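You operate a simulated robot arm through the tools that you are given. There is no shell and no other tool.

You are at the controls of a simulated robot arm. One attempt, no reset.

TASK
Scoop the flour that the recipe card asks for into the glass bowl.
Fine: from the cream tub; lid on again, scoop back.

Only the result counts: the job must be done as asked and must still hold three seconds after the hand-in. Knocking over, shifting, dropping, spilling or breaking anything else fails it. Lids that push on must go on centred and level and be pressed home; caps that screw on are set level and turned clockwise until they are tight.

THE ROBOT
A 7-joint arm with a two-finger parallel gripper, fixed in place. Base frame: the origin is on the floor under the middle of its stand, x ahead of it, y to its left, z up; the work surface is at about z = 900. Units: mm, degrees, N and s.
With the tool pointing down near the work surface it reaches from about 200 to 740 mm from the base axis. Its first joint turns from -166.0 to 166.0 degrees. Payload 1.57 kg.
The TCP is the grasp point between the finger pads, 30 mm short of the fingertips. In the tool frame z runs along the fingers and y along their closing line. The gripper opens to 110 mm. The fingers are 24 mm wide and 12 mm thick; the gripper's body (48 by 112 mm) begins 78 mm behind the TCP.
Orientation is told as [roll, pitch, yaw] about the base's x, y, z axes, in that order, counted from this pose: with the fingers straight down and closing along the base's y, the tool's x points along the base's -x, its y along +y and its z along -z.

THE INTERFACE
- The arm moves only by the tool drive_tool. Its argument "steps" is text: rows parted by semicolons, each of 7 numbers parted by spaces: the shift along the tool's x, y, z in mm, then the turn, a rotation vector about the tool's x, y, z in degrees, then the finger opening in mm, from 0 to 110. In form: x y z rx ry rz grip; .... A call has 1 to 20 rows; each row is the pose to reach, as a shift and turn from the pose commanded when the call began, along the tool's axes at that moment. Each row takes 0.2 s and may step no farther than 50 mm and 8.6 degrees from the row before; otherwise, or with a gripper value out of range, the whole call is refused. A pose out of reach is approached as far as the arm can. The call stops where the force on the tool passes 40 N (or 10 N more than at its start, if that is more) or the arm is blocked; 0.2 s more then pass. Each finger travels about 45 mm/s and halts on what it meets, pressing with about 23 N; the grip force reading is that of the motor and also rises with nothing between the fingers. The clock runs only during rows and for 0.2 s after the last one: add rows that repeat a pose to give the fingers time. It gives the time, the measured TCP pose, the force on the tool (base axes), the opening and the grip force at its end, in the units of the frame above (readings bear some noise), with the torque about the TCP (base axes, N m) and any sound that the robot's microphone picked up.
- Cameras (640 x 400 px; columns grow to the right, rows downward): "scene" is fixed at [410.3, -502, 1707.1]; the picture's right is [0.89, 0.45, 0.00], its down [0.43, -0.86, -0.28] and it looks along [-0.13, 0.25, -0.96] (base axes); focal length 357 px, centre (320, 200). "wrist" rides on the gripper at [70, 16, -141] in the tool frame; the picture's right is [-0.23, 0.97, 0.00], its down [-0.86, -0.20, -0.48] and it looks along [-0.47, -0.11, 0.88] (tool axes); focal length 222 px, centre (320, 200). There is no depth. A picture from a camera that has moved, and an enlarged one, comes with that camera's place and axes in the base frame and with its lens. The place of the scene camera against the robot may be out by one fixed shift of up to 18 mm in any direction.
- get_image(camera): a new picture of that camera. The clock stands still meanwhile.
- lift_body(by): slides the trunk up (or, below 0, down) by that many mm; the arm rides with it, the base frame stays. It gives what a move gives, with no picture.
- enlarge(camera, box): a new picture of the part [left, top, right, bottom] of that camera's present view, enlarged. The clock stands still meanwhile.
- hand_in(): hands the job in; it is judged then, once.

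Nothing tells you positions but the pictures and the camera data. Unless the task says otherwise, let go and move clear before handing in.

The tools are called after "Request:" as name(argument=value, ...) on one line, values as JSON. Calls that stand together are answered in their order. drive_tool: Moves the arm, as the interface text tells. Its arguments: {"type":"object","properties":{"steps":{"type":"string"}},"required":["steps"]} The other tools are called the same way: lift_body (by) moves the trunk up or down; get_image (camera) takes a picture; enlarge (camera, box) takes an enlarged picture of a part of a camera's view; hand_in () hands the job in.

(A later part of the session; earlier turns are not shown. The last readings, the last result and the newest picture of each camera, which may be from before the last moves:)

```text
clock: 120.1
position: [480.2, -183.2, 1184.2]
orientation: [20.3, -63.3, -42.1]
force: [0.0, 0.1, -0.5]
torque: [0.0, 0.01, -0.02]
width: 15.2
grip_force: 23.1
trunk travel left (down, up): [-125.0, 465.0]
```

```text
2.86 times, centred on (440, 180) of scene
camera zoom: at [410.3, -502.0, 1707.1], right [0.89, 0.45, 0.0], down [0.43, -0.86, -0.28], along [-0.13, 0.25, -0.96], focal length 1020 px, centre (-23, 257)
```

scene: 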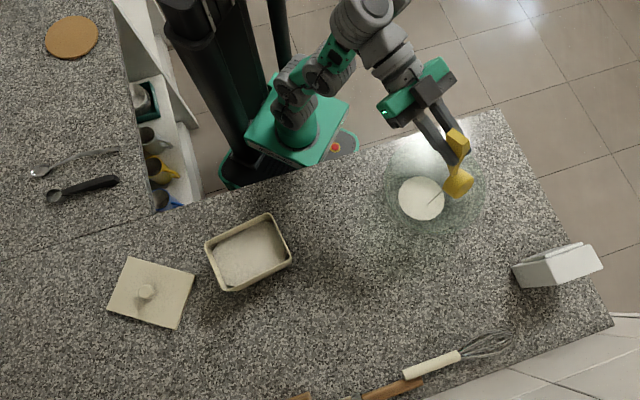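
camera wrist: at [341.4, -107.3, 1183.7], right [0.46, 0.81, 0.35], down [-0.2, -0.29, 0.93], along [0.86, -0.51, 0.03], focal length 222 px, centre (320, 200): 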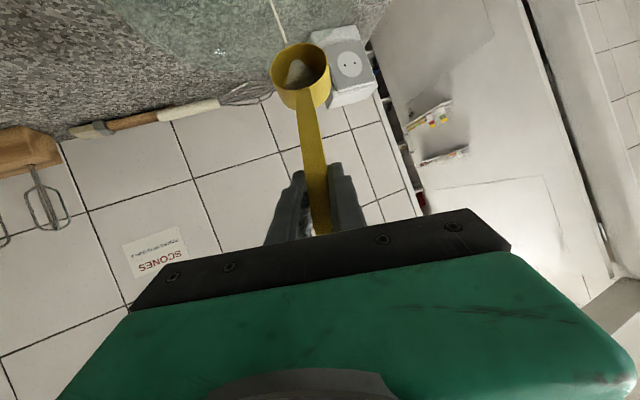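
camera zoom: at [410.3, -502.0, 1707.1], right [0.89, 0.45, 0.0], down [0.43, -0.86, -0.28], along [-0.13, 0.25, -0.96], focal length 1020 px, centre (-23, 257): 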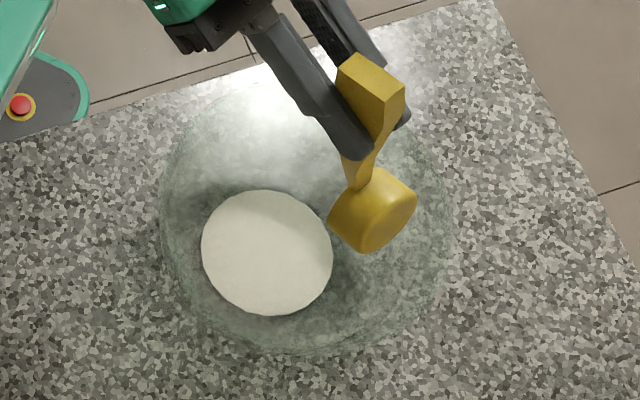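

The first scoop is fully emptied into the bowl. I'll reverse the spin to return the scoop upright.

Request:
drive_tool(steps="-0.4 -12 1.5 0.24 0.97 8 4; 0.9 -23.7 2.8 0.62 1.91 16 4; 3.9 -34.9 3.9 1.13 2.8 23.98 4; 8.4 -45.8 4.7 1.78 3.64 31.97 4; 14.5 -55.2 5.2 2.55 4.42 39.98 4; 21.7 -63.8 5.2 3.45 5.12 47.9 4; 30.1 -71.2 4.9 4.49 5.74 55.9 4; 39.5 -76.9 4.1 5.64 6.27 63.9 4; 49.4 -81.2 2.8 6.92 6.68 71.8 4; 59.9 -83.9 1.1 8.32 6.98 79.8 4; 59.9 -83.9 1.1 8.32 6.98 79.8 4")

Request:
drive_tool(steps="0.8 -8.8 -0.4 2 -0.13 7.5 4; 3.1 -17.3 -1.4 3.98 -0.52 15 4; 6.9 -25.3 -3.1 5.92 -1.18 22.48 4; 12 -32.6 -5.4 7.82 -2.1 29.95 4; 18.5 -39.1 -8.2 9.64 -3.27 37.4 4; 26.1 -44.5 -11.3 11.38 -4.71 44.83 4; 34.8 -48.6 -14.6 13 -6.41 52.24 4; 44.4 -51.5 -18.1 14.51 -8.38 59.6 4; 54.8 -52.9 -21.4 15.86 -10.6 66.91 4; 65.7 -52.8 -24.4 17.05 -13.08 74.19 4; 77 -51.2 -27 18.05 -15.83 81.42 4; 88.5 -48.2 -29.1 18.83 -18.83 88.57 4; 88.5 -48.2 -29.1 18.83 -18.83 88.57 4")

Request:
get_image(camera="wrist")

Request:
get_image(camera="scene")

```text
clock: 122.5
position: [426.3, -244.2, 1116.9]
orientation: [55.1, 0.0, -109.7]
force: [0.6, 0.6, -1.3]
torque: [-0.01, 0.05, -0.01]
width: 15.4
grip_force: 22.7
trunk travel left (down, up): [-125.0, 465.0]
```

```text
clock: 125.3
position: [409.2, -142.8, 1094.3]
orientation: [0.1, 31.3, 160.5]
force: [-0.8, -0.4, -1.1]
torque: [0.03, 0.06, 0.01]
width: 15.2
grip_force: 22.7
trunk travel left (down, up): [-125.0, 465.0]
```

```text
taken
camera wrist: at [389.3, -155.9, 1251.5], right [-0.51, -0.85, -0.12], down [-0.86, 0.52, -0.04], along [0.09, 0.08, -0.99], focal length 222 px, centre (320, 200)
```

wrist: 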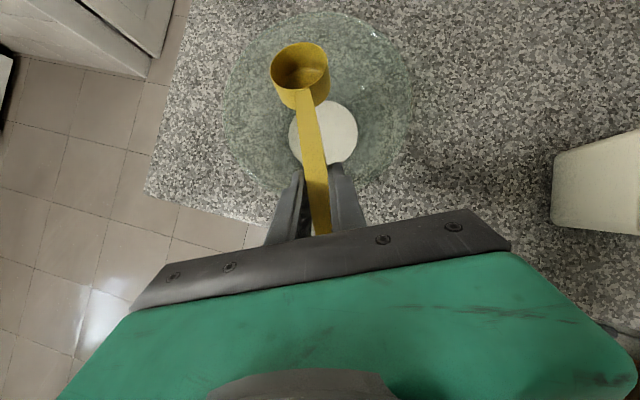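

```text
taken
```

scene: 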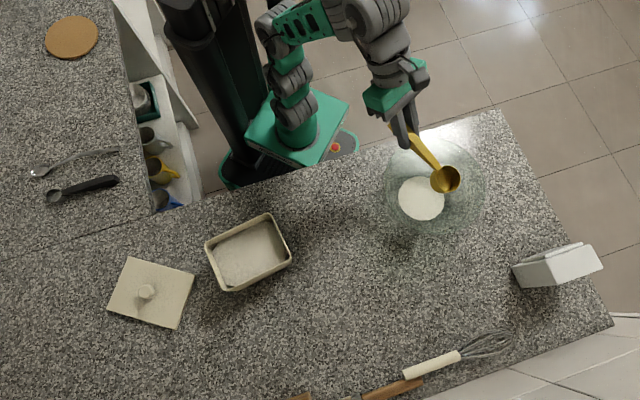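

Clean return; the first scoop of flour lies at the bowl's bottom centre. Let me measure the tub's new pose against before.

Request:
enlarge(camera="scene", box=[184, 195, 312, 305])

```text
3.64 times, centred on (248, 250) of scene
camera zoom: at [410.3, -502.0, 1707.1], right [0.89, 0.45, 0.0], down [0.43, -0.86, -0.28], along [-0.13, 0.25, -0.96], focal length 1299 px, centre (582, 18)
```

zoom: 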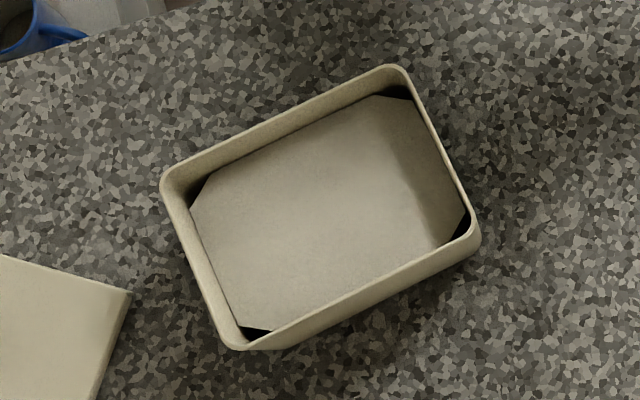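

The tub now sits about 10 mm further and ~4° turned: centre ≈ (226, -476.5). On the next scoops I'll stay clear of its far wall. Swinging back toward it now.

Request:
drive_tool(steps="-0.4 21.6 -0.2 -1.33 0 2.19 4; -1.7 43 -1 -2.66 0 4.38 4; -3.9 64.5 -2.4 -4 0 6.57 4; -7 85.7 -4.2 -5.33 0 8.76 4; -11 106.7 -6.7 -6.66 0 10.95 4; -15.9 127.5 -9.7 -8 0 13.14 4; -21.7 148 -13.2 -9.32 0 15.33 4; -28.3 168.1 -17.2 -10.65 0 17.52 4; -28.3 168.1 -17.2 -10.65 0 17.52 4")

Request:
lift_body(by=60)

Request:
drive_tool(steps="-10 0 17.3 0 0 0 4; -20 0 34.6 0 0 0 4; -30 0 52 0 0 0 4; -30 0 52 0 0 0 4")

Request:
lift_body(by=115)

Request:
drive_tool(steps="-10 0 17.3 0 0 0 4; -20 0 34.6 0 0 0 4; -30 0 52 0 0 0 4; -37.5 0 65 0 0 0 4; -37.5 0 65 0 0 0 4")

Request:
get_image(camera="scene")

```text
clock: 127.3
position: [320.2, -290.3, 1091.8]
orientation: [0.1, 31.4, 140.0]
force: [-0.1, 0.3, -0.6]
torque: [0.06, 0.04, 0.03]
width: 15.2
grip_force: 22.8
trunk travel left (down, up): [-125.0, 465.0]
```

```text
clock: 128.3
position: [320.5, -290.5, 1152.8]
orientation: [0.2, 31.4, 140.0]
force: [-0.5, 0.9, -1.1]
torque: [0.0, 0.06, 0.01]
width: 15.4
grip_force: 22.8
trunk travel left (down, up): [-185.0, 405.0]
```

```text
clock: 129.3
position: [323.9, -290.6, 1090.8]
orientation: [0.0, 31.4, 140.0]
force: [0.1, -0.6, -0.1]
torque: [0.05, 0.02, -0.01]
width: 15.3
grip_force: 22.7
trunk travel left (down, up): [-185.0, 405.0]
```

```text
clock: 130.8
position: [324.1, -291.1, 1206.0]
orientation: [0.1, 31.4, 140.0]
force: [-0.2, 0.1, 0.4]
torque: [-0.02, 0.01, -0.01]
width: 15.1
grip_force: 22.9
trunk travel left (down, up): [-300.0, 290.0]
```

```text
clock: 132.0
position: [326.2, -291.9, 1129.0]
orientation: [0.0, 31.4, 140.0]
force: [0.2, 0.5, -0.3]
torque: [0.02, 0.01, 0.02]
width: 15.5
grip_force: 22.9
trunk travel left (down, up): [-300.0, 290.0]
```

```text
taken
```

scene: 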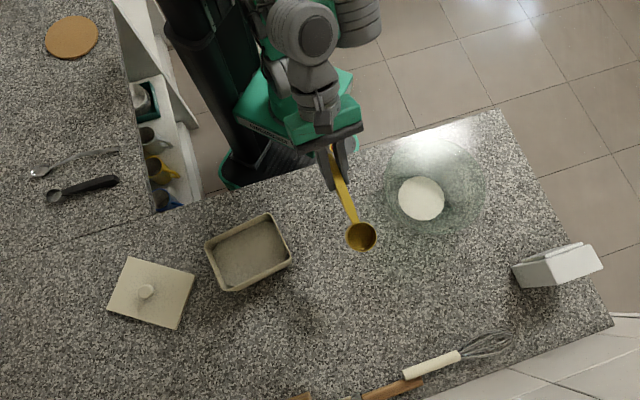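

Request:
drive_tool(steps="-11.9 27.2 1 -1.74 -1.87 3.61 4; -23.8 54.4 2.1 -3.47 -3.75 7.22 4; -35.7 81.6 3.1 -5.21 -5.62 10.83 4; -47.6 108.8 4.1 -6.95 -7.49 14.43 4; -59.5 136 5.2 -8.68 -9.37 18.04 4; -71.4 163.2 6.2 -10.42 -11.24 21.65 4; -71.4 163.2 6.2 -10.42 -11.24 21.65 4")

Request:
get_image(camera="wrist")

Request:
enlarge(camera="scene", box=[170, 170, 330, 300])

```text
clock: 133.6
position: [177.2, -382.0, 1090.7]
orientation: [0.2, 19.9, 116.0]
force: [-0.3, -0.5, 0.4]
torque: [0.02, -0.01, 0.0]
width: 15.4
grip_force: 23.3
trunk travel left (down, up): [-300.0, 290.0]
```

```text
taken
camera wrist: at [170.0, -406.4, 1247.3], right [-0.97, -0.23, -0.08], down [-0.24, 0.96, 0.16], along [0.04, 0.17, -0.98], focal length 222 px, centre (320, 200)
```

wrist: 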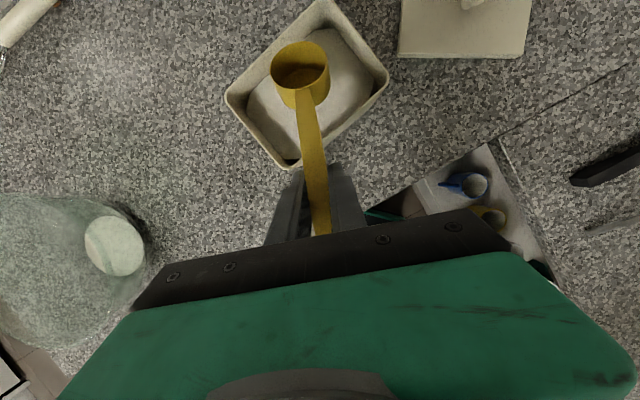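

```text
3.08 times, centred on (250, 235) of scene
camera zoom: at [410.3, -502.0, 1707.1], right [0.89, 0.45, 0.0], down [0.43, -0.86, -0.28], along [-0.13, 0.25, -0.96], focal length 1099 px, centre (535, 92)
```

zoom: 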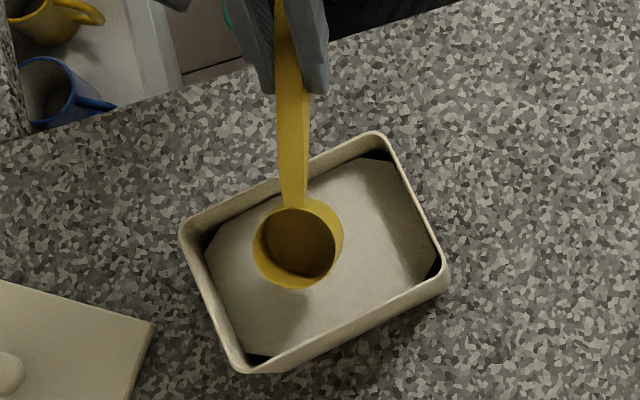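

Request:
enlarge(camera="wrist", box=[210, 0, 402, 180])

```text
2.22 times, centred on (306, 90) of wrist
camera zoom: at [170.0, -406.4, 1247.3], right [-0.97, -0.23, -0.08], down [-0.24, 0.96, 0.16], along [0.04, 0.17, -0.98], focal length 494 px, centre (351, 444)
```

zoom: 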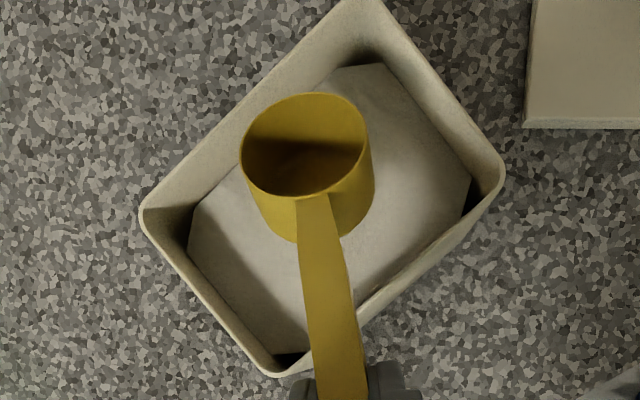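

Tub pose confirmed: centre ≈ (225.5, -477). The cup is over its middle. Going down for the second scoop, staying away from the walls.

Request:
drive_tool(steps="4.8 0 1.6 0 -7 0 4; 9.1 0 9.5 0 -14 0 4; 12.9 0 18.7 0 -20 0 4; 12.9 0 18.7 0 -20 0 4")

```text
clock: 134.6
position: [185.9, -398.7, 1076.1]
orientation: [0.0, -0.1, 115.9]
force: [0.6, -0.9, -0.8]
torque: [0.08, 0.02, -0.01]
width: 15.1
grip_force: 23.0
out of reach, approached as far as the arm can: row 1, 2
trunk travel left (down, up): [-300.0, 290.0]
```

Request:
drive_tool(steps="7.1 0 7.6 0 -5 0 4; 12.7 0 17.5 0 -8 0 4; 14.7 0 27.5 0 -8 0 4; 15.7 0 34.2 0 -6 0 4; 15.2 0 38.5 0 -3 0 4; 15.4 0 40.4 0 -1 0 4; 15.4 0 40.4 0 -1 0 4")

Request:
enlarge(camera="scene", box=[170, 170, 330, 300])

Request:
enlarge(camera="wrist", box=[180, 0, 440, 200])

```text
clock: 136.2
position: [191.2, -410.9, 1037.9]
orientation: [0.1, -0.9, 116.0]
force: [2.0, -1.6, 8.2]
torque: [-0.19, -0.03, 0.04]
width: 15.2
grip_force: 23.3
out of reach, approached as far as the arm can: row 1, 2
trunk travel left (down, up): [-300.0, 290.0]
```

```text
3.08 times, centred on (250, 235) of scene
camera zoom: at [410.3, -502.0, 1707.1], right [0.89, 0.45, 0.0], down [0.43, -0.86, -0.28], along [-0.13, 0.25, -0.96], focal length 1099 px, centre (535, 92)
```

zoom: 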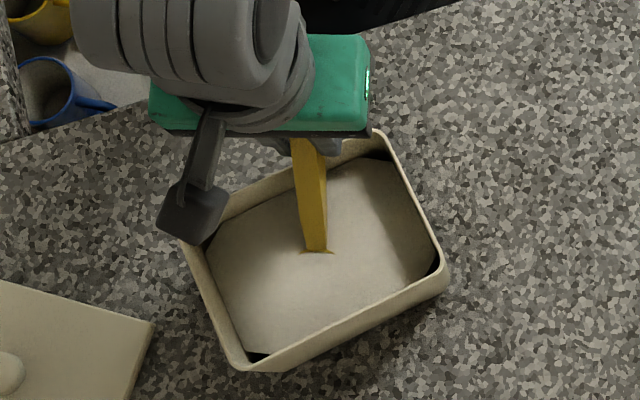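

```text
2.00 times, centred on (310, 100) of wrist
camera zoom: at [208.0, -485.1, 1177.0], right [-0.97, -0.22, 0.0], down [-0.19, 0.85, 0.49], along [-0.11, 0.48, -0.87], focal length 444 px, centre (340, 400)
```

zoom: 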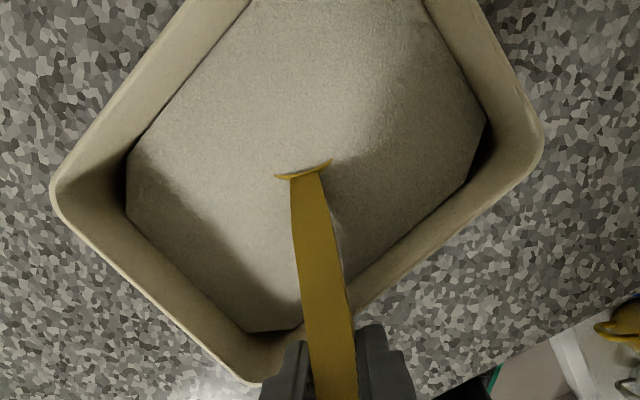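

The handle lightly touched the near rim (8 N), with no shift of the tub visible. I'll move slightly forward and lift with more tilt margin this time.

Request:
drive_tool(steps="2.6 0 -1.4 0 1 0 4; 2.9 0 -1.35 0 3 0 4; -0.4 0 -1.5 0 6 0 4; -4 0 -1.3 0 9 0 4; -7.2 0 -2.1 0 12 0 4; -10.2 0 -2.6 0 15 0 4; -13.1 0 -3.1 0 18 0 4; -15.5 0 -4.3 0 21 0 4; -15.7 0 -16.3 0 21 0 4; -15.9 0 -31.3 0 21 0 4; -18.8 0 -51.3 0 21 0 4; -18.8 0 -51.3 0 21 0 4")

Request:
get_image(camera="wrist")

Request:
enlarge(camera="scene", box=[170, 170, 330, 300])

```text
clock: 138.8
position: [182.0, -394.8, 1088.6]
orientation: [0.1, 20.0, 116.0]
force: [-0.9, -1.0, 0.0]
torque: [0.05, 0.03, -0.01]
width: 15.4
grip_force: 22.8
trunk travel left (down, up): [-300.0, 290.0]
```

```text
taken
camera wrist: at [175.7, -419.7, 1245.3], right [-0.97, -0.23, -0.08], down [-0.24, 0.96, 0.16], along [0.04, 0.17, -0.98], focal length 222 px, centre (320, 200)
```

wrist: 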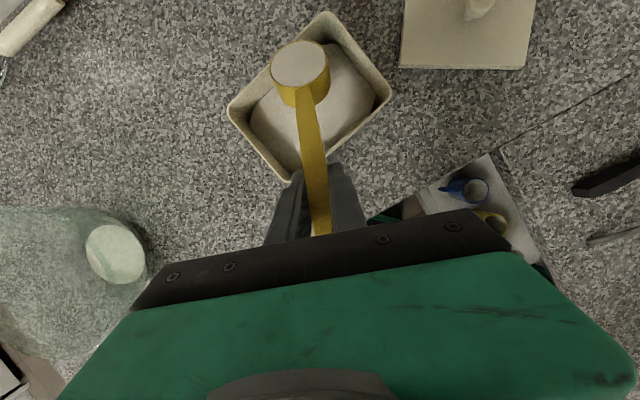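

```text
3.08 times, centred on (250, 235) of scene
camera zoom: at [410.3, -502.0, 1707.1], right [0.89, 0.45, 0.0], down [0.43, -0.86, -0.28], along [-0.13, 0.25, -0.96], focal length 1099 px, centre (535, 92)
```

zoom: 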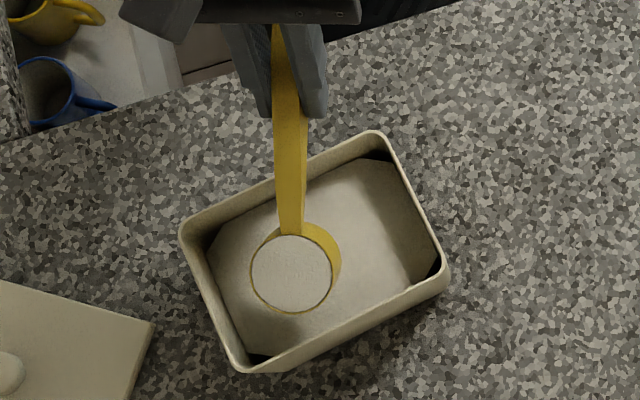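

A clean second scoop with no tub movement. Leveling, raising, and swinging toward the bowl.

Request:
drive_tool(steps="2.8 0 -13.3 0 3.3 0 4; 5.5 0 -26.7 0 6.7 0 4; 8.3 0 -40 0 10 0 4; 8.3 0 -40 0 10 0 4")

Request:
drive_tool(steps="-0.1 -22.4 0 1.5 0 -2.6 4; -1.2 -44.8 -0.7 3 0 -5.2 4; -3.3 -67.2 -1.9 4.5 0 -7.8 4; -6.4 -89.4 -3.7 6 0 -10.4 4; -10.5 -111.3 -6.1 7.5 0 -13 4; -15.6 -133 -9 9 0 -15.6 4; -21.7 -154.3 -12.5 10.5 0 -18.2 4; -28.8 -175.2 -16.6 12 0 -20.8 4; -28.8 -175.2 -16.6 12 0 -20.8 4")

Request:
get_image(camera="wrist")

```text
clock: 139.8
position: [181.7, -390.1, 1128.2]
orientation: [0.1, 30.0, 115.9]
force: [0.5, -0.4, -0.2]
torque: [0.02, 0.0, -0.01]
width: 15.5
grip_force: 23.5
trunk travel left (down, up): [-300.0, 290.0]
```

```text
clock: 141.8
position: [322.9, -283.3, 1123.1]
orientation: [0.1, 29.9, 140.0]
force: [0.1, 0.9, -0.3]
torque: [0.06, 0.02, 0.01]
width: 15.6
grip_force: 23.2
trunk travel left (down, up): [-300.0, 290.0]
```

```text
taken
camera wrist: at [305.7, -291.3, 1281.3], right [-0.78, -0.62, -0.11], down [-0.62, 0.78, -0.01], along [0.1, 0.06, -0.99], focal length 222 px, centre (320, 200)
```

wrist: 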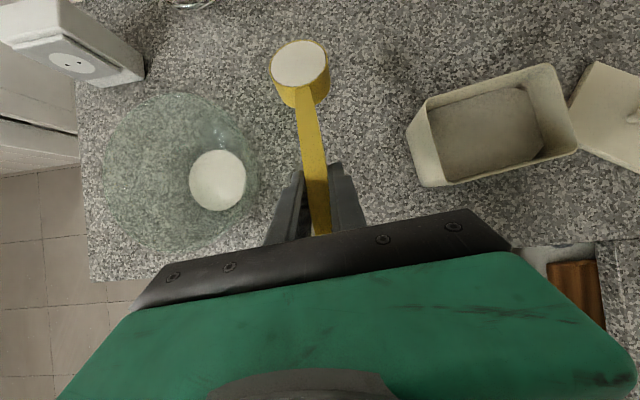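

Request:
lift_body(by=-35)

Request:
drive_tool(steps="10 0 -17.3 0 0 0 4; 20 0 -34.6 0 0 0 4; 30 0 -52 0 0 0 4; 40 0 -69.3 0 0 0 4; 47.5 0 -82.3 0 0 0 4; 47.5 0 -82.3 0 0 0 4")

Request:
lift_body(by=-95)

Request:
drive_tool(steps="10 0 -17.3 0 0 0 4; 20 0 -34.6 0 0 0 4; 25 0 -43.3 0 0 0 4; 25 0 -43.3 0 0 0 4")

Request:
lift_body(by=-45)

```text
clock: 142.6
position: [324.1, -283.0, 1089.0]
orientation: [0.1, 30.0, 140.0]
force: [0.3, 0.2, -1.2]
torque: [0.02, 0.05, 0.0]
width: 15.6
grip_force: 22.9
trunk travel left (down, up): [-265.0, 325.0]
```

```text
clock: 144.0
position: [323.6, -284.8, 1185.3]
orientation: [0.0, 30.0, 140.0]
force: [0.9, -0.6, -0.8]
torque: [0.03, 0.01, 0.02]
width: 15.5
grip_force: 23.2
trunk travel left (down, up): [-265.0, 325.0]
```

```text
clock: 145.2
position: [324.0, -283.9, 1089.2]
orientation: [0.0, 30.1, 140.0]
force: [0.2, 0.1, 0.1]
torque: [0.01, 0.01, -0.01]
width: 15.4
grip_force: 23.1
trunk travel left (down, up): [-170.0, 420.0]
```

```text
clock: 146.2
position: [322.3, -282.8, 1140.1]
orientation: [0.1, 29.9, 139.9]
force: [-0.9, 0.0, -0.9]
torque: [0.0, 0.05, -0.01]
width: 15.6
grip_force: 23.2
trunk travel left (down, up): [-170.0, 420.0]
```

```text
clock: 147.1
position: [322.1, -283.7, 1096.2]
orientation: [0.0, 30.1, 140.0]
force: [-0.4, 0.1, -1.0]
torque: [0.06, 0.04, -0.03]
width: 15.6
grip_force: 22.9
trunk travel left (down, up): [-125.0, 465.0]
```

Request:
drive_tool(steps="-1.7 -19.7 1.6 1.4 0.6 -2.2 4; -4.2 -39.4 2.6 2.75 1.2 -4.3 4; -7.5 -58.8 3.3 4.1 1.9 -6.5 4; -11.6 -78.1 3.4 5.5 2.5 -8.65 4; -16.5 -97.2 3.2 6.9 3.1 -10.8 4; -22 -116.1 2.5 8.25 3.7 -13 4; -28.4 -134.7 1.4 9.6 4.3 -15.1 4; -35.4 -152.8 -0.2 11 4.94 -17.3 4; -35.4 -152.8 -0.2 11 4.94 -17.3 4")

Request:
get_image(camera="wrist")

Request:
get_image(camera="scene")

```text
clock: 149.1
position: [395.9, -147.9, 1080.9]
orientation: [0.1, 35.0, 160.6]
force: [0.8, 0.3, -0.4]
torque: [0.0, 0.06, 0.0]
width: 15.4
grip_force: 23.2
trunk travel left (down, up): [-125.0, 465.0]
```

```text
taken
camera wrist: at [368.6, -157.7, 1235.6], right [-0.5, -0.86, -0.13], down [-0.85, 0.51, -0.1], along [0.15, 0.06, -0.99], focal length 222 px, centre (320, 200)
```

wrist: 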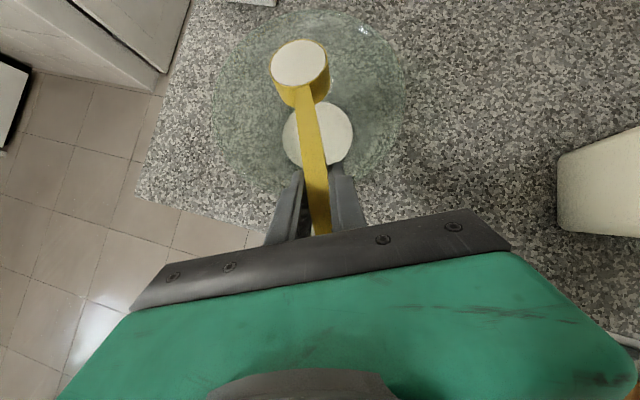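

```text
taken
```

scene: 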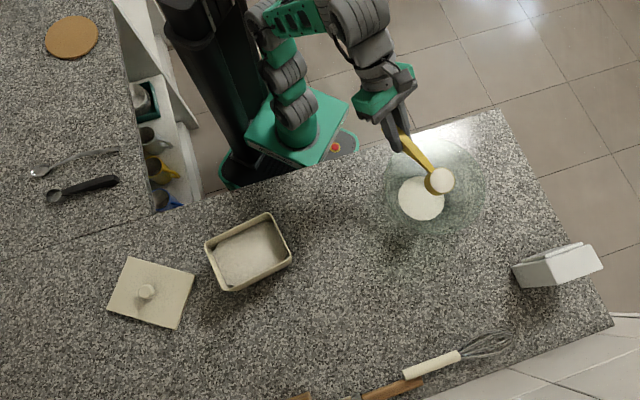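

Same pose as before, with the full cup over the bowl. Repeating the pour motion.

Request:
drive_tool(steps="-2.5 11.8 4.4 -0.11 1.7 -7.5 4; -3.4 23.4 8.9 -0.45 3.38 -15 4; -2.7 34.6 13 -1 5.03 -22.48 4; -0.6 45.2 16.9 -1.78 6.64 -29.96 4; 2.8 55.1 20.4 -2.78 8.19 -37.43 4; 7.4 64 23.4 -4 9.67 -44.88 4; 13.1 71.9 25.6 -5.45 11.05 -52.31 4; 19.6 78.6 27.3 -7.12 12.33 -59.71 4; 26.7 84 28.3 -9.01 13.48 -67.07 4; 34.3 88 28.5 -11.12 14.49 -74.42 4; 41.9 90.5 28.1 -13.45 15.34 -81.71 4; 49.8 91.6 27.1 -16 16 -88.96 4; 49.8 91.6 27.1 -16 16 -88.96 4")

Request:
get_image(camera="scene")

```text
clock: 151.9
position: [418.9, -248.4, 1110.8]
orientation: [54.4, -0.2, -109.6]
force: [-0.1, -0.3, -0.8]
torque: [0.0, -0.01, 0.0]
width: 15.5
grip_force: 22.7
out of reach, approached as far as the arm can: row 10, 11, 12, 13
trunk travel left (down, up): [-125.0, 465.0]
```

```text
taken
```

scene: 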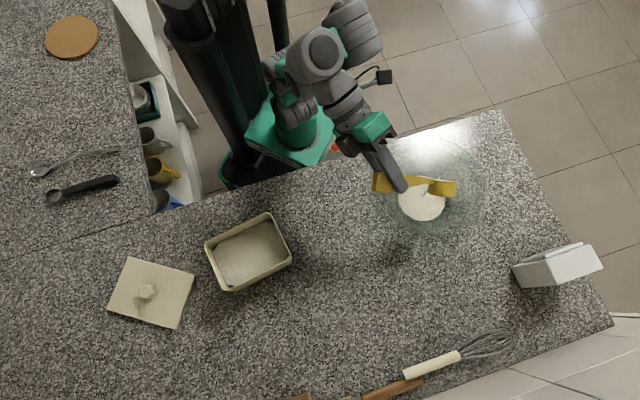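

Request:
drive_tool(steps="0.9 8.9 1.3 -1 -0.07 -8 4; 3.4 17.4 2.1 -1.99 -0.28 -16 4; 7.6 25.5 2.6 -2.96 -0.63 -23.99 4; 13.4 32.9 2.8 -3.9 -1.12 -31.99 4; 20.6 39.4 2.6 -4.8 -1.75 -39.98 4; 29.1 44.7 2.2 -5.64 -2.51 -47.96 4; 38.8 48.7 1.8 -6.43 -3.42 -55.93 4; 49.4 51.2 1.4 -7.15 -4.47 -63.9 4; 60.8 52.1 0.9 -7.78 -5.65 -71.85 4; 72.7 51.5 0.6 -8.32 -6.98 -79.79 4; 72.7 51.5 0.6 -8.32 -6.98 -79.79 4; 72.7 51.5 0.6 -8.32 -6.98 -79.79 4; 72.7 51.5 0.6 -8.32 -6.98 -79.79 4; 72.7 51.5 0.6 -8.32 -6.98 -79.79 4; 72.7 51.5 0.6 -8.32 -6.98 -79.79 4; 72.7 51.5 0.6 -8.32 -6.98 -79.79 4; 72.7 51.5 0.6 -8.32 -6.98 -79.79 4")

Request:
enlarge(camera="wrist", box=[240, 20, 360, 120])

Request:
enlarge(camera="scene", box=[370, 110, 510, 250])

```text
clock: 155.5
position: [476.7, -188.7, 1184.8]
orientation: [20.4, -63.3, -42.1]
force: [-0.1, 0.3, 0.1]
torque: [0.03, 0.04, 0.0]
width: 15.2
grip_force: 22.9
out of reach, approached as far as the arm can: row 1, 2, 3, 4, 5, 6, 7, 8, 9, 10, 11, 12, 13, 14, 15, 16, 17
trunk travel left (down, up): [-125.0, 465.0]
```

```text
4.00 times, centred on (300, 70) of wrist
camera zoom: at [338.2, -112.0, 1184.3], right [0.46, 0.81, 0.36], down [-0.2, -0.29, 0.93], along [0.86, -0.51, 0.03], focal length 888 px, centre (400, 720)
```

zoom: 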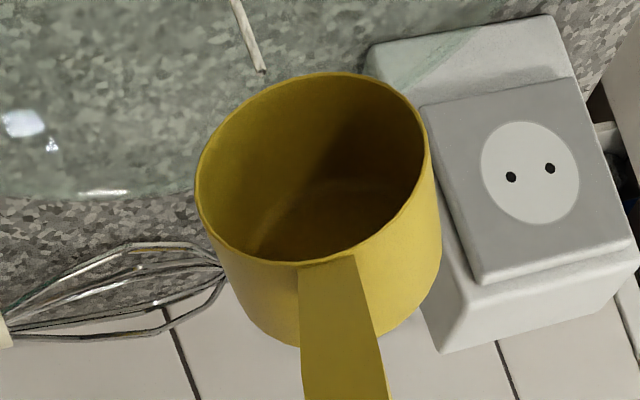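

```text
2.86 times, centred on (440, 180) of scene
camera zoom: at [410.3, -502.0, 1707.1], right [0.89, 0.45, 0.0], down [0.43, -0.86, -0.28], along [-0.13, 0.25, -0.96], focal length 1020 px, centre (-23, 257)
```

zoom: 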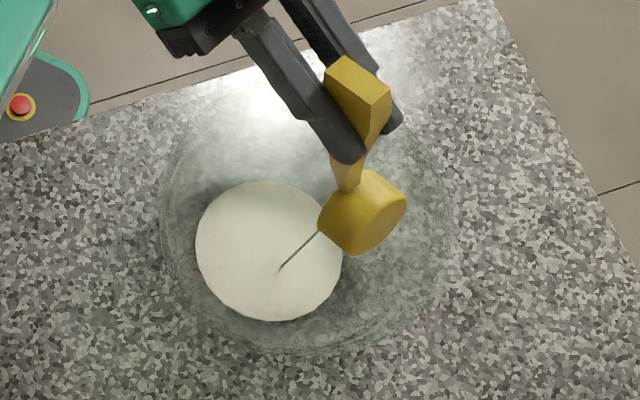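

The second scoop is in the bowl. Holding briefly, then returning upright.

Request:
drive_tool(steps="0 0 0 0 0 0 4; 0 0 0 0 0 0 4; 0 0 0 0 0 0 4")

Request:
drive_tool(steps="-0.4 -12 1.5 0.24 0.97 8 4; 0.9 -23.7 2.8 0.62 1.91 16 4; 3.9 -34.9 3.9 1.13 2.8 23.98 4; 8.4 -45.8 4.7 1.78 3.64 31.97 4; 14.5 -55.2 5.2 2.55 4.42 39.98 4; 21.7 -63.8 5.2 3.45 5.12 47.9 4; 30.1 -71.2 4.9 4.49 5.74 55.9 4; 39.5 -76.9 4.1 5.64 6.27 63.9 4; 49.4 -81.2 2.8 6.92 6.68 71.8 4; 59.9 -83.9 1.1 8.32 6.98 79.8 4; 59.9 -83.9 1.1 8.32 6.98 79.8 4")

Request:
drive_tool(steps="0.8 -8.8 -0.4 2 -0.13 7.5 4; 3.1 -17.3 -1.4 3.98 -0.52 15 4; 6.9 -25.3 -3.1 5.92 -1.18 22.48 4; 12 -32.6 -5.4 7.82 -2.1 29.95 4; 18.5 -39.1 -8.2 9.64 -3.27 37.4 4; 26.1 -44.5 -11.3 11.38 -4.71 44.83 4; 34.8 -48.6 -14.6 13 -6.41 52.24 4; 44.4 -51.5 -18.1 14.51 -8.38 59.6 4; 54.8 -52.9 -21.4 15.86 -10.6 66.91 4; 65.7 -52.8 -24.4 17.05 -13.08 74.19 4; 77 -51.2 -27 18.05 -15.83 81.42 4; 88.5 -48.2 -29.1 18.83 -18.83 88.57 4; 88.5 -48.2 -29.1 18.83 -18.83 88.57 4")

Request:
get_image(camera="wrist")

Request:
get_image(camera="scene")

```text
clock: 156.3
position: [475.7, -187.6, 1184.6]
orientation: [20.4, -63.4, -42.1]
force: [-0.3, 0.6, -0.9]
torque: [-0.01, 0.0, 0.01]
width: 15.3
grip_force: 23.2
trunk travel left (down, up): [-125.0, 465.0]
```

```text
clock: 158.7
position: [423.3, -245.1, 1117.5]
orientation: [55.3, 0.1, -109.5]
force: [0.5, -0.1, -1.3]
torque: [0.02, 0.02, 0.01]
width: 15.4
grip_force: 22.7
trunk travel left (down, up): [-125.0, 465.0]
```

```text
clock: 161.5
position: [404.4, -146.3, 1092.6]
orientation: [0.0, 31.4, 160.6]
force: [-0.2, 0.7, -0.7]
torque: [0.01, -0.01, -0.02]
width: 15.5
grip_force: 22.9
trunk travel left (down, up): [-125.0, 465.0]
```

```text
taken
camera wrist: at [386.5, -158.0, 1249.9], right [-0.51, -0.85, -0.12], down [-0.86, 0.52, -0.04], along [0.09, 0.08, -0.99], focal length 222 px, centre (320, 200)
```

wrist: 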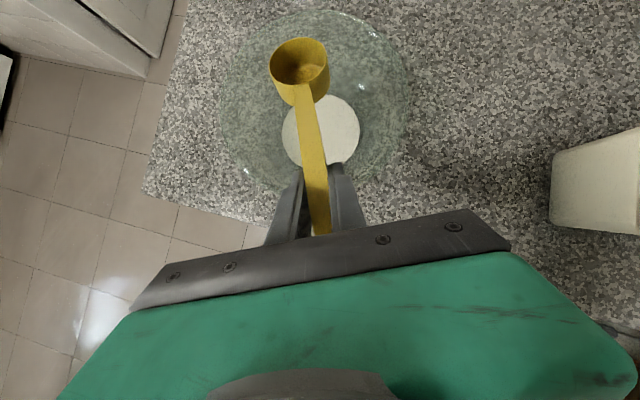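

```text
taken
```

scene: 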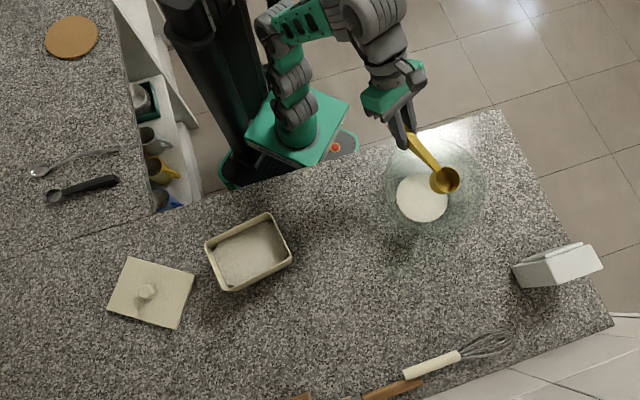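

Two scoops in. Going back for the third, with the same path.

Request:
drive_tool(steps="-0.4 21.6 -0.2 -1.33 0 2.19 4; -1.7 43 -1 -2.66 0 4.38 4; -3.9 64.5 -2.4 -4 0 6.57 4; -7 85.7 -4.2 -5.33 0 8.76 4; -11 106.7 -6.7 -6.66 0 10.95 4; -15.9 127.5 -9.7 -8 0 13.14 4; -21.7 148 -13.2 -9.32 0 15.33 4; -28.3 168.1 -17.2 -10.65 0 17.52 4; -28.3 168.1 -17.2 -10.65 0 17.52 4")

Request:
lift_body(by=60)

Request:
drive_tool(steps="-10 0 17.3 0 0 0 4; -20 0 34.6 0 0 0 4; -30 0 52 0 0 0 4; -30 0 52 0 0 0 4")

Request:
lift_body(by=115)

Request:
drive_tool(steps="-10 0 17.3 0 0 0 4; -20 0 34.6 0 0 0 4; -30 0 52 0 0 0 4; -37.5 0 65 0 0 0 4; -37.5 0 65 0 0 0 4")

```text
clock: 163.5
position: [313.9, -292.0, 1091.6]
orientation: [0.0, 31.4, 140.1]
force: [-0.1, -0.6, 0.1]
torque: [0.03, 0.04, 0.02]
width: 15.4
grip_force: 23.3
trunk travel left (down, up): [-125.0, 465.0]
```

```text
clock: 164.5
position: [315.5, -293.2, 1151.2]
orientation: [0.0, 31.3, 140.0]
force: [0.7, 0.8, -0.5]
torque: [0.03, 0.0, 0.0]
width: 15.4
grip_force: 23.0
trunk travel left (down, up): [-185.0, 405.0]
```

```text
clock: 165.5
position: [317.6, -293.8, 1093.6]
orientation: [0.1, 31.4, 139.9]
force: [0.1, 0.1, 0.8]
torque: [0.02, 0.04, -0.02]
width: 15.2
grip_force: 23.0
trunk travel left (down, up): [-185.0, 405.0]
```

```text
clock: 167.0
position: [316.6, -293.7, 1207.2]
orientation: [0.0, 31.4, 140.0]
force: [-0.5, 0.7, -1.0]
torque: [-0.01, 0.02, 0.0]
width: 15.6
grip_force: 22.9
trunk travel left (down, up): [-300.0, 290.0]
```

```text
clock: 168.2
position: [319.9, -295.0, 1133.0]
orientation: [0.0, 31.5, 140.0]
force: [-0.8, 0.3, -0.8]
torque: [0.02, 0.06, -0.04]
width: 15.4
grip_force: 22.7
trunk travel left (down, up): [-300.0, 290.0]
```

Request:
drive_tool(steps="-11.3 26.4 1.1 -1.74 -1.87 3.61 4; -22.5 52.8 2.3 -3.47 -3.75 7.22 4; -33.8 79.2 3.4 -5.21 -5.62 10.83 4; -45.1 105.6 4.5 -6.95 -7.49 14.43 4; -56.3 132 5.7 -8.68 -9.37 18.04 4; -67.6 158.4 6.8 -10.42 -11.24 21.65 4; -67.6 158.4 6.8 -10.42 -11.24 21.65 4")

Request:
enlarge(camera="wrist", box=[210, 0, 402, 180])

Request:
enlarge(camera="scene", box=[170, 170, 330, 300])

```text
clock: 169.8
position: [174.4, -382.9, 1094.7]
orientation: [0.0, 19.9, 116.0]
force: [0.1, 0.3, -0.4]
torque: [0.04, -0.01, 0.0]
width: 15.2
grip_force: 22.7
trunk travel left (down, up): [-300.0, 290.0]
```

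```text
2.22 times, centred on (306, 90) of wrist
camera zoom: at [166.6, -408.6, 1250.3], right [-0.97, -0.23, -0.08], down [-0.24, 0.96, 0.16], along [0.04, 0.17, -0.98], focal length 494 px, centre (351, 444)
```

zoom: 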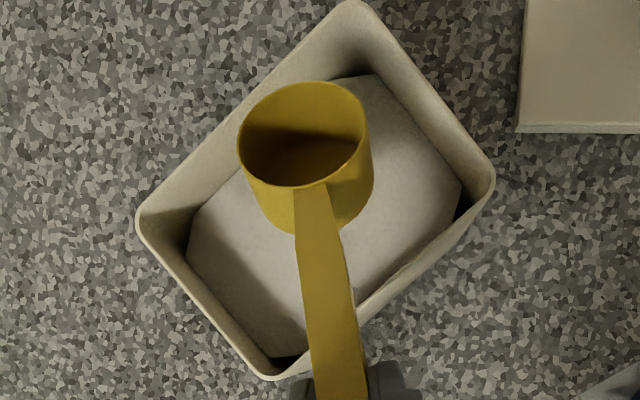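

```text
3.08 times, centred on (250, 235) of scene
camera zoom: at [410.3, -502.0, 1707.1], right [0.89, 0.45, 0.0], down [0.43, -0.86, -0.28], along [-0.13, 0.25, -0.96], focal length 1099 px, centre (535, 92)
```

zoom: 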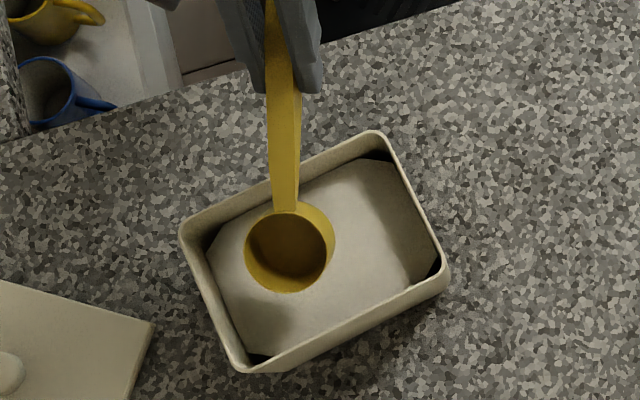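

Request:
drive_tool(steps="5.7 0 2 0 -7 0 4; 11 0 10.2 0 -14 0 4; 15.7 0 19.7 0 -20 0 4; 15.7 0 19.7 0 -20 0 4")

Request:
drive_tool(steps="8.1 0 7.6 0 -5 0 4; 14.7 0 17.5 0 -8 0 4; 19.3 0 27.2 0 -9 0 4; 22.7 0 34.5 0 -8 0 4; 24.7 0 39.2 0 -6 0 4; 24.7 0 42 0 -4 0 4; 24.7 0 42 0 -4 0 4")

Request:
enlarge(camera="scene", box=[170, 170, 330, 300])

Request:
enlarge(camera="wrist", box=[180, 0, 440, 200])

```text
clock: 170.8
position: [181.5, -402.1, 1080.0]
orientation: [0.0, -0.2, 115.9]
force: [0.4, -1.1, -1.0]
torque: [0.06, 0.03, 0.01]
width: 15.3
grip_force: 22.7
out of reach, approached as far as the arm can: row 1, 2
trunk travel left (down, up): [-300.0, 290.0]
```

```text
clock: 172.4
position: [194.7, -424.2, 1036.2]
orientation: [-0.2, -4.0, 116.1]
force: [-0.1, 0.0, -1.5]
torque: [0.0, 0.03, -0.03]
width: 15.6
grip_force: 22.9
out of reach, approached as far as the arm can: row 1, 3, 4
trunk travel left (down, up): [-300.0, 290.0]
```

```text
3.08 times, centred on (250, 235) of scene
camera zoom: at [410.3, -502.0, 1707.1], right [0.89, 0.45, 0.0], down [0.43, -0.86, -0.28], along [-0.13, 0.25, -0.96], focal length 1099 px, centre (535, 92)
```

zoom: 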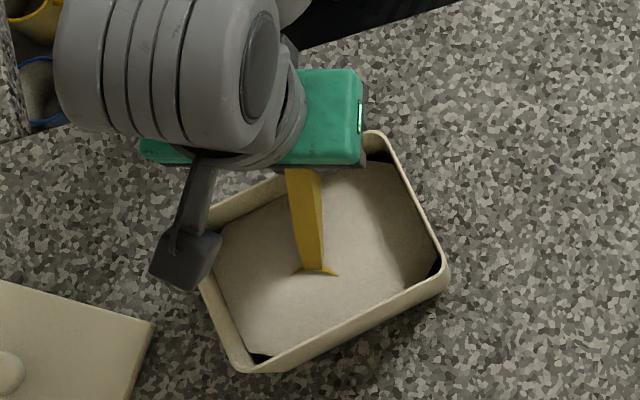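

```text
2.00 times, centred on (310, 100) of wrist
camera zoom: at [214.2, -504.6, 1172.3], right [-0.97, -0.22, 0.01], down [-0.18, 0.82, 0.54], along [-0.13, 0.52, -0.84], focal length 444 px, centre (340, 400)
```

zoom: 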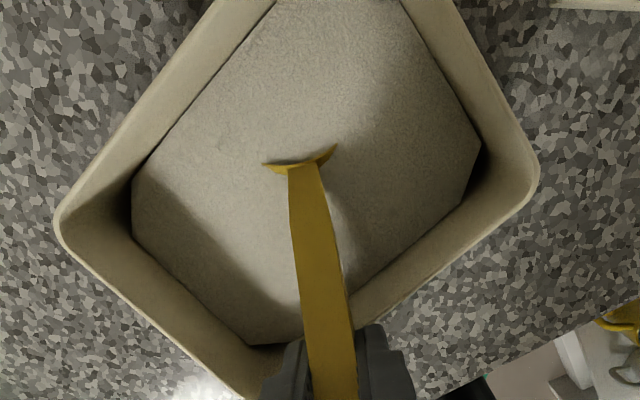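

Well buried with no contact. Lifting and leveling out as before.

Request:
drive_tool(steps="-3.3 0 -0.4 0 3 0 4; -6.4 0 -0.5 0 6 0 4; -10.3 0 -1.4 0 9 0 4; -13.9 0 -1 0 12 0 4; -17.1 0 -0.6 0 15 0 4; -20.1 0 -1 0 18 0 4; -22.9 0 -1.3 0 21 0 4; -25.4 0 -2.4 0 24 0 4; -26.3 0 -14.4 0 24 0 4; -27.3 0 -29.4 0 24 0 4; -30.8 0 -50.2 0 24 0 4; -30.8 0 -50.2 0 24 0 4")

Request:
enlarge(camera="wrist", box=[210, 0, 402, 180])

Request:
enlarge(camera="scene", box=[170, 170, 330, 300])

```text
clock: 175.0
position: [184.1, -398.6, 1086.7]
orientation: [-0.2, 19.9, 115.9]
force: [-0.1, 0.4, -0.3]
torque: [0.03, 0.03, 0.02]
width: 15.4
grip_force: 23.0
trunk travel left (down, up): [-300.0, 290.0]
```

```text
2.22 times, centred on (306, 90) of wrist
camera zoom: at [176.1, -422.2, 1244.8], right [-0.97, -0.23, -0.08], down [-0.24, 0.96, 0.16], along [0.04, 0.17, -0.98], focal length 494 px, centre (351, 444)
```

zoom: 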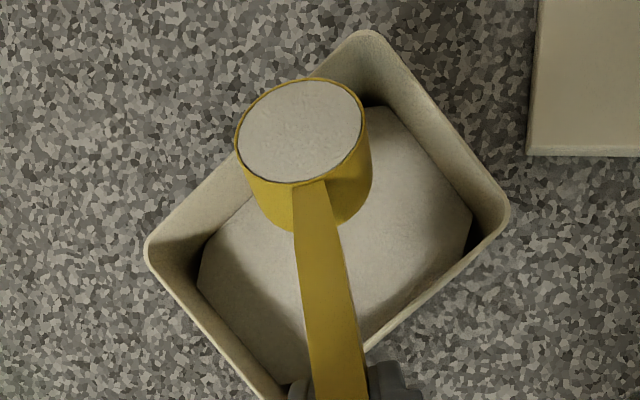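

```text
3.08 times, centred on (250, 235) of scene
camera zoom: at [410.3, -502.0, 1707.1], right [0.89, 0.45, 0.0], down [0.43, -0.86, -0.28], along [-0.13, 0.25, -0.96], focal length 1099 px, centre (535, 92)
```

zoom: 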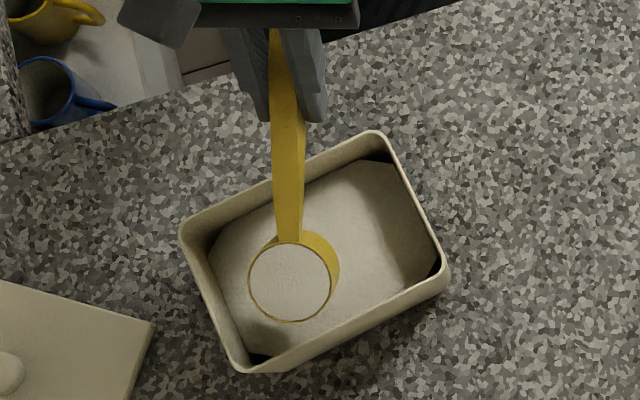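

Full third scoop, tub unmoved. Repeating the carry to the bowl.

Request:
drive_tool(steps="2.8 0 -13.3 0 3.3 0 4; 5.5 0 -26.7 0 6.7 0 4; 8.3 0 -40 0 10 0 4; 8.3 0 -40 0 10 0 4")

Request:
drive_tool(steps="-0.1 -22.4 0 1.5 0 -2.6 4; -1.2 -44.8 -0.7 3 0 -5.2 4; -3.3 -67.2 -1.9 4.5 0 -7.8 4; -6.4 -89.4 -3.7 6 0 -10.4 4; -10.5 -111.3 -6.1 7.5 0 -13 4; -15.6 -133 -9 9 0 -15.6 4; -21.7 -154.3 -12.5 10.5 0 -18.2 4; -28.8 -175.2 -16.6 12 0 -20.8 4; -28.8 -175.2 -16.6 12 0 -20.8 4")

Request:
lift_body(by=-35)

Request:
drive_tool(steps="10 0 -17.3 0 0 0 4; 20 0 -34.6 0 0 0 4; 30 0 -52 0 0 0 4; 40 0 -69.3 0 0 0 4; 47.5 0 -82.3 0 0 0 4; 47.5 0 -82.3 0 0 0 4")

Request:
lift_body(by=-95)

Request:
drive_tool(steps="10 0 -17.3 0 0 0 4; 20 0 -34.6 0 0 0 4; 25 0 -43.3 0 0 0 4; 25 0 -43.3 0 0 0 4")

Request:
lift_body(by=-45)

```text
clock: 176.0
position: [182.5, -395.4, 1128.7]
orientation: [-0.1, 30.1, 115.9]
force: [1.0, 0.0, 0.5]
torque: [0.05, -0.02, -0.02]
width: 15.7
grip_force: 22.7
trunk travel left (down, up): [-300.0, 290.0]
```

```text
clock: 178.0
position: [324.5, -288.0, 1128.7]
orientation: [0.0, 29.9, 140.1]
force: [0.3, 0.0, -1.0]
torque: [0.0, 0.07, -0.01]
width: 15.5
grip_force: 23.0
trunk travel left (down, up): [-300.0, 290.0]
```

```text
clock: 178.8
position: [324.3, -288.7, 1093.9]
orientation: [-0.1, 29.9, 140.0]
force: [-0.7, -0.2, 0.1]
torque: [0.03, 0.05, 0.03]
width: 15.5
grip_force: 23.4
trunk travel left (down, up): [-265.0, 325.0]
```

```text
clock: 180.2
position: [324.4, -290.6, 1190.2]
orientation: [0.0, 30.0, 140.0]
force: [0.6, 0.7, 0.2]
torque: [0.03, 0.01, -0.01]
width: 15.5
grip_force: 23.1
trunk travel left (down, up): [-265.0, 325.0]
```

```text
clock: 181.5
position: [324.8, -290.7, 1096.3]
orientation: [0.0, 29.9, 140.1]
force: [0.1, 0.4, -0.6]
torque: [0.03, 0.03, 0.02]
width: 15.7
grip_force: 23.2
trunk travel left (down, up): [-170.0, 420.0]
```

```text
clock: 182.5
position: [326.2, -291.1, 1147.2]
orientation: [0.1, 29.8, 140.1]
force: [0.0, 0.2, -1.6]
torque: [0.03, 0.07, -0.03]
width: 15.5
grip_force: 23.4
trunk travel left (down, up): [-170.0, 420.0]
```

```text
clock: 183.3
position: [326.1, -291.8, 1101.9]
orientation: [0.0, 29.9, 140.1]
force: [0.2, -0.5, -0.1]
torque: [0.03, 0.05, 0.0]
width: 15.5
grip_force: 22.6
trunk travel left (down, up): [-125.0, 465.0]
```

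Request:
drive_tool(steps="-2.8 -20.2 1.8 1.4 0.6 -2.2 4; -6.3 -40.5 2.9 2.75 1.2 -4.3 4; -10.7 -60.4 3.8 4.1 1.9 -6.5 4; -15.8 -80.3 4 5.5 2.5 -8.65 4; -21.8 -100 4 6.9 3.1 -10.8 4; -28.4 -119.4 3.5 8.25 3.7 -13 4; -35.8 -138.5 2.5 9.6 4.3 -15.1 4; -43.9 -157.2 1.1 11 4.94 -17.3 4; -43.9 -157.2 1.1 11 4.94 -17.3 4")

Request:
get_image(camera="wrist")

Request:
get_image(camera="scene")

```text
clock: 185.3
position: [398.8, -147.3, 1078.2]
orientation: [0.0, 34.8, 160.5]
force: [-0.3, 0.3, -0.9]
torque: [-0.01, 0.06, -0.01]
width: 15.6
grip_force: 23.3
trunk travel left (down, up): [-125.0, 465.0]
```

```text
taken
camera wrist: at [371.0, -157.4, 1234.0], right [-0.5, -0.86, -0.13], down [-0.85, 0.51, -0.1], along [0.15, 0.06, -0.99], focal length 222 px, centre (320, 200)
```

wrist: 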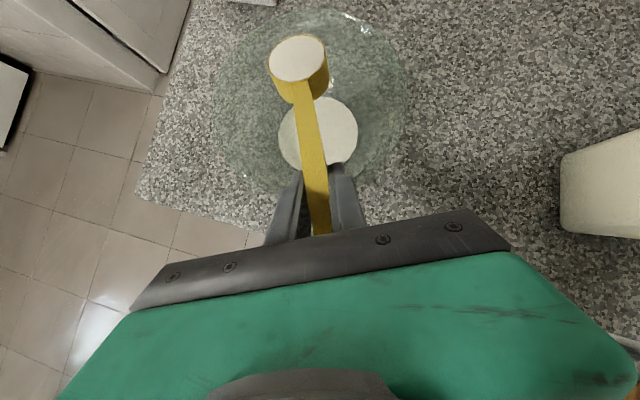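

```text
taken
```

scene: 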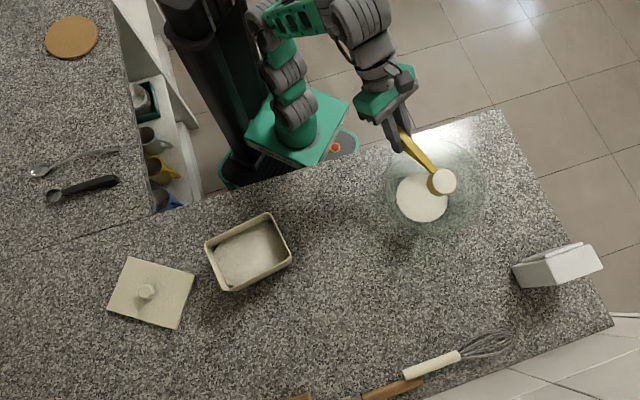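

Over the bowl with the third scoop. Pouring.

Request:
drive_tool(steps="-2.5 11.8 4.4 -0.11 1.7 -7.5 4; -3.4 23.4 8.9 -0.45 3.38 -15 4; -2.7 34.6 13 -1 5.03 -22.48 4; -0.6 45.2 16.9 -1.78 6.64 -29.96 4; 2.8 55.1 20.4 -2.78 8.19 -37.43 4; 7.4 64 23.4 -4 9.67 -44.88 4; 13.1 71.9 25.6 -5.45 11.05 -52.31 4; 19.6 78.6 27.3 -7.12 12.33 -59.71 4; 26.7 84 28.3 -9.01 13.48 -67.07 4; 34.3 88 28.5 -11.12 14.49 -74.42 4; 41.9 90.5 28.1 -13.45 15.34 -81.71 4; 49.8 91.6 27.1 -16 16 -88.96 4; 49.8 91.6 27.1 -16 16 -88.96 4")

Request:
drive_tool(steps="0.9 8.9 1.3 -1 -0.07 -8 4; 3.4 17.4 2.1 -1.99 -0.28 -16 4; 7.6 25.5 2.6 -2.96 -0.63 -23.99 4; 13.4 32.9 2.8 -3.9 -1.12 -31.99 4; 20.6 39.4 2.6 -4.8 -1.75 -39.98 4; 29.1 44.7 2.2 -5.64 -2.51 -47.96 4; 38.8 48.7 1.8 -6.43 -3.42 -55.93 4; 49.4 51.2 1.4 -7.15 -4.47 -63.9 4; 60.8 52.1 0.9 -7.78 -5.65 -71.85 4; 72.7 51.5 0.6 -8.32 -6.98 -79.79 4; 72.7 51.5 0.6 -8.32 -6.98 -79.79 4; 72.7 51.5 0.6 -8.32 -6.98 -79.79 4; 72.7 51.5 0.6 -8.32 -6.98 -79.79 4; 72.7 51.5 0.6 -8.32 -6.98 -79.79 4; 72.7 51.5 0.6 -8.32 -6.98 -79.79 4; 72.7 51.5 0.6 -8.32 -6.98 -79.79 4; 72.7 51.5 0.6 -8.32 -6.98 -79.79 4; 72.7 51.5 0.6 -8.32 -6.98 -79.79 4; 72.7 51.5 0.6 -8.32 -6.98 -79.79 4")

Request:
enlarge(camera="wrist", box=[240, 10, 360, 110])

Request:
enlarge(camera="scene", box=[370, 110, 510, 250])

```text
clock: 188.2
position: [418.6, -249.0, 1111.9]
orientation: [54.5, 0.0, -109.4]
force: [0.4, -0.5, -0.2]
torque: [-0.03, 0.06, 0.02]
width: 15.6
grip_force: 23.2
out of reach, approached as far as the arm can: row 10, 11, 12, 13
trunk travel left (down, up): [-125.0, 465.0]
```

```text
clock: 192.2
position: [473.2, -190.9, 1184.2]
orientation: [20.4, -63.3, -42.2]
force: [-0.1, -0.2, -1.2]
torque: [-0.02, 0.02, 0.04]
width: 15.5
grip_force: 23.0
out of reach, approached as far as the arm can: row 1, 2, 3, 4, 5, 6, 7, 8, 9, 10, 11, 12, 13, 14, 15, 16, 17, 18, 19
trunk travel left (down, up): [-125.0, 465.0]
```

```text
4.00 times, centred on (300, 60) of wrist
camera zoom: at [335.7, -113.9, 1184.7], right [0.46, 0.81, 0.36], down [-0.2, -0.29, 0.93], along [0.86, -0.51, 0.03], focal length 888 px, centre (400, 760)
```

zoom: 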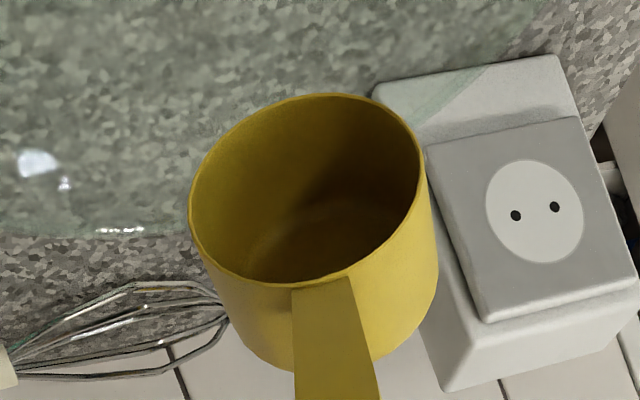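

```text
2.86 times, centred on (440, 180) of scene
camera zoom: at [410.3, -502.0, 1707.1], right [0.89, 0.45, 0.0], down [0.43, -0.86, -0.28], along [-0.13, 0.25, -0.96], focal length 1020 px, centre (-23, 257)
```

zoom: 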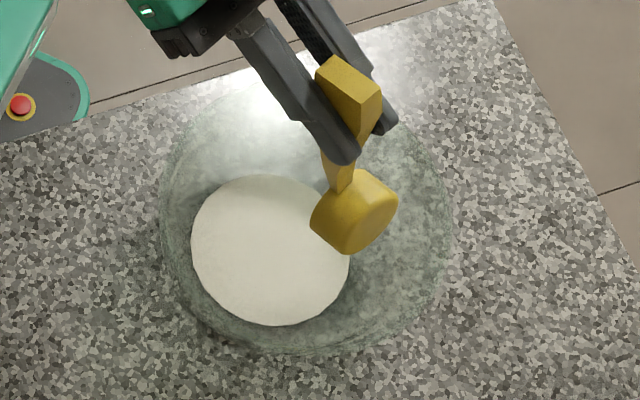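

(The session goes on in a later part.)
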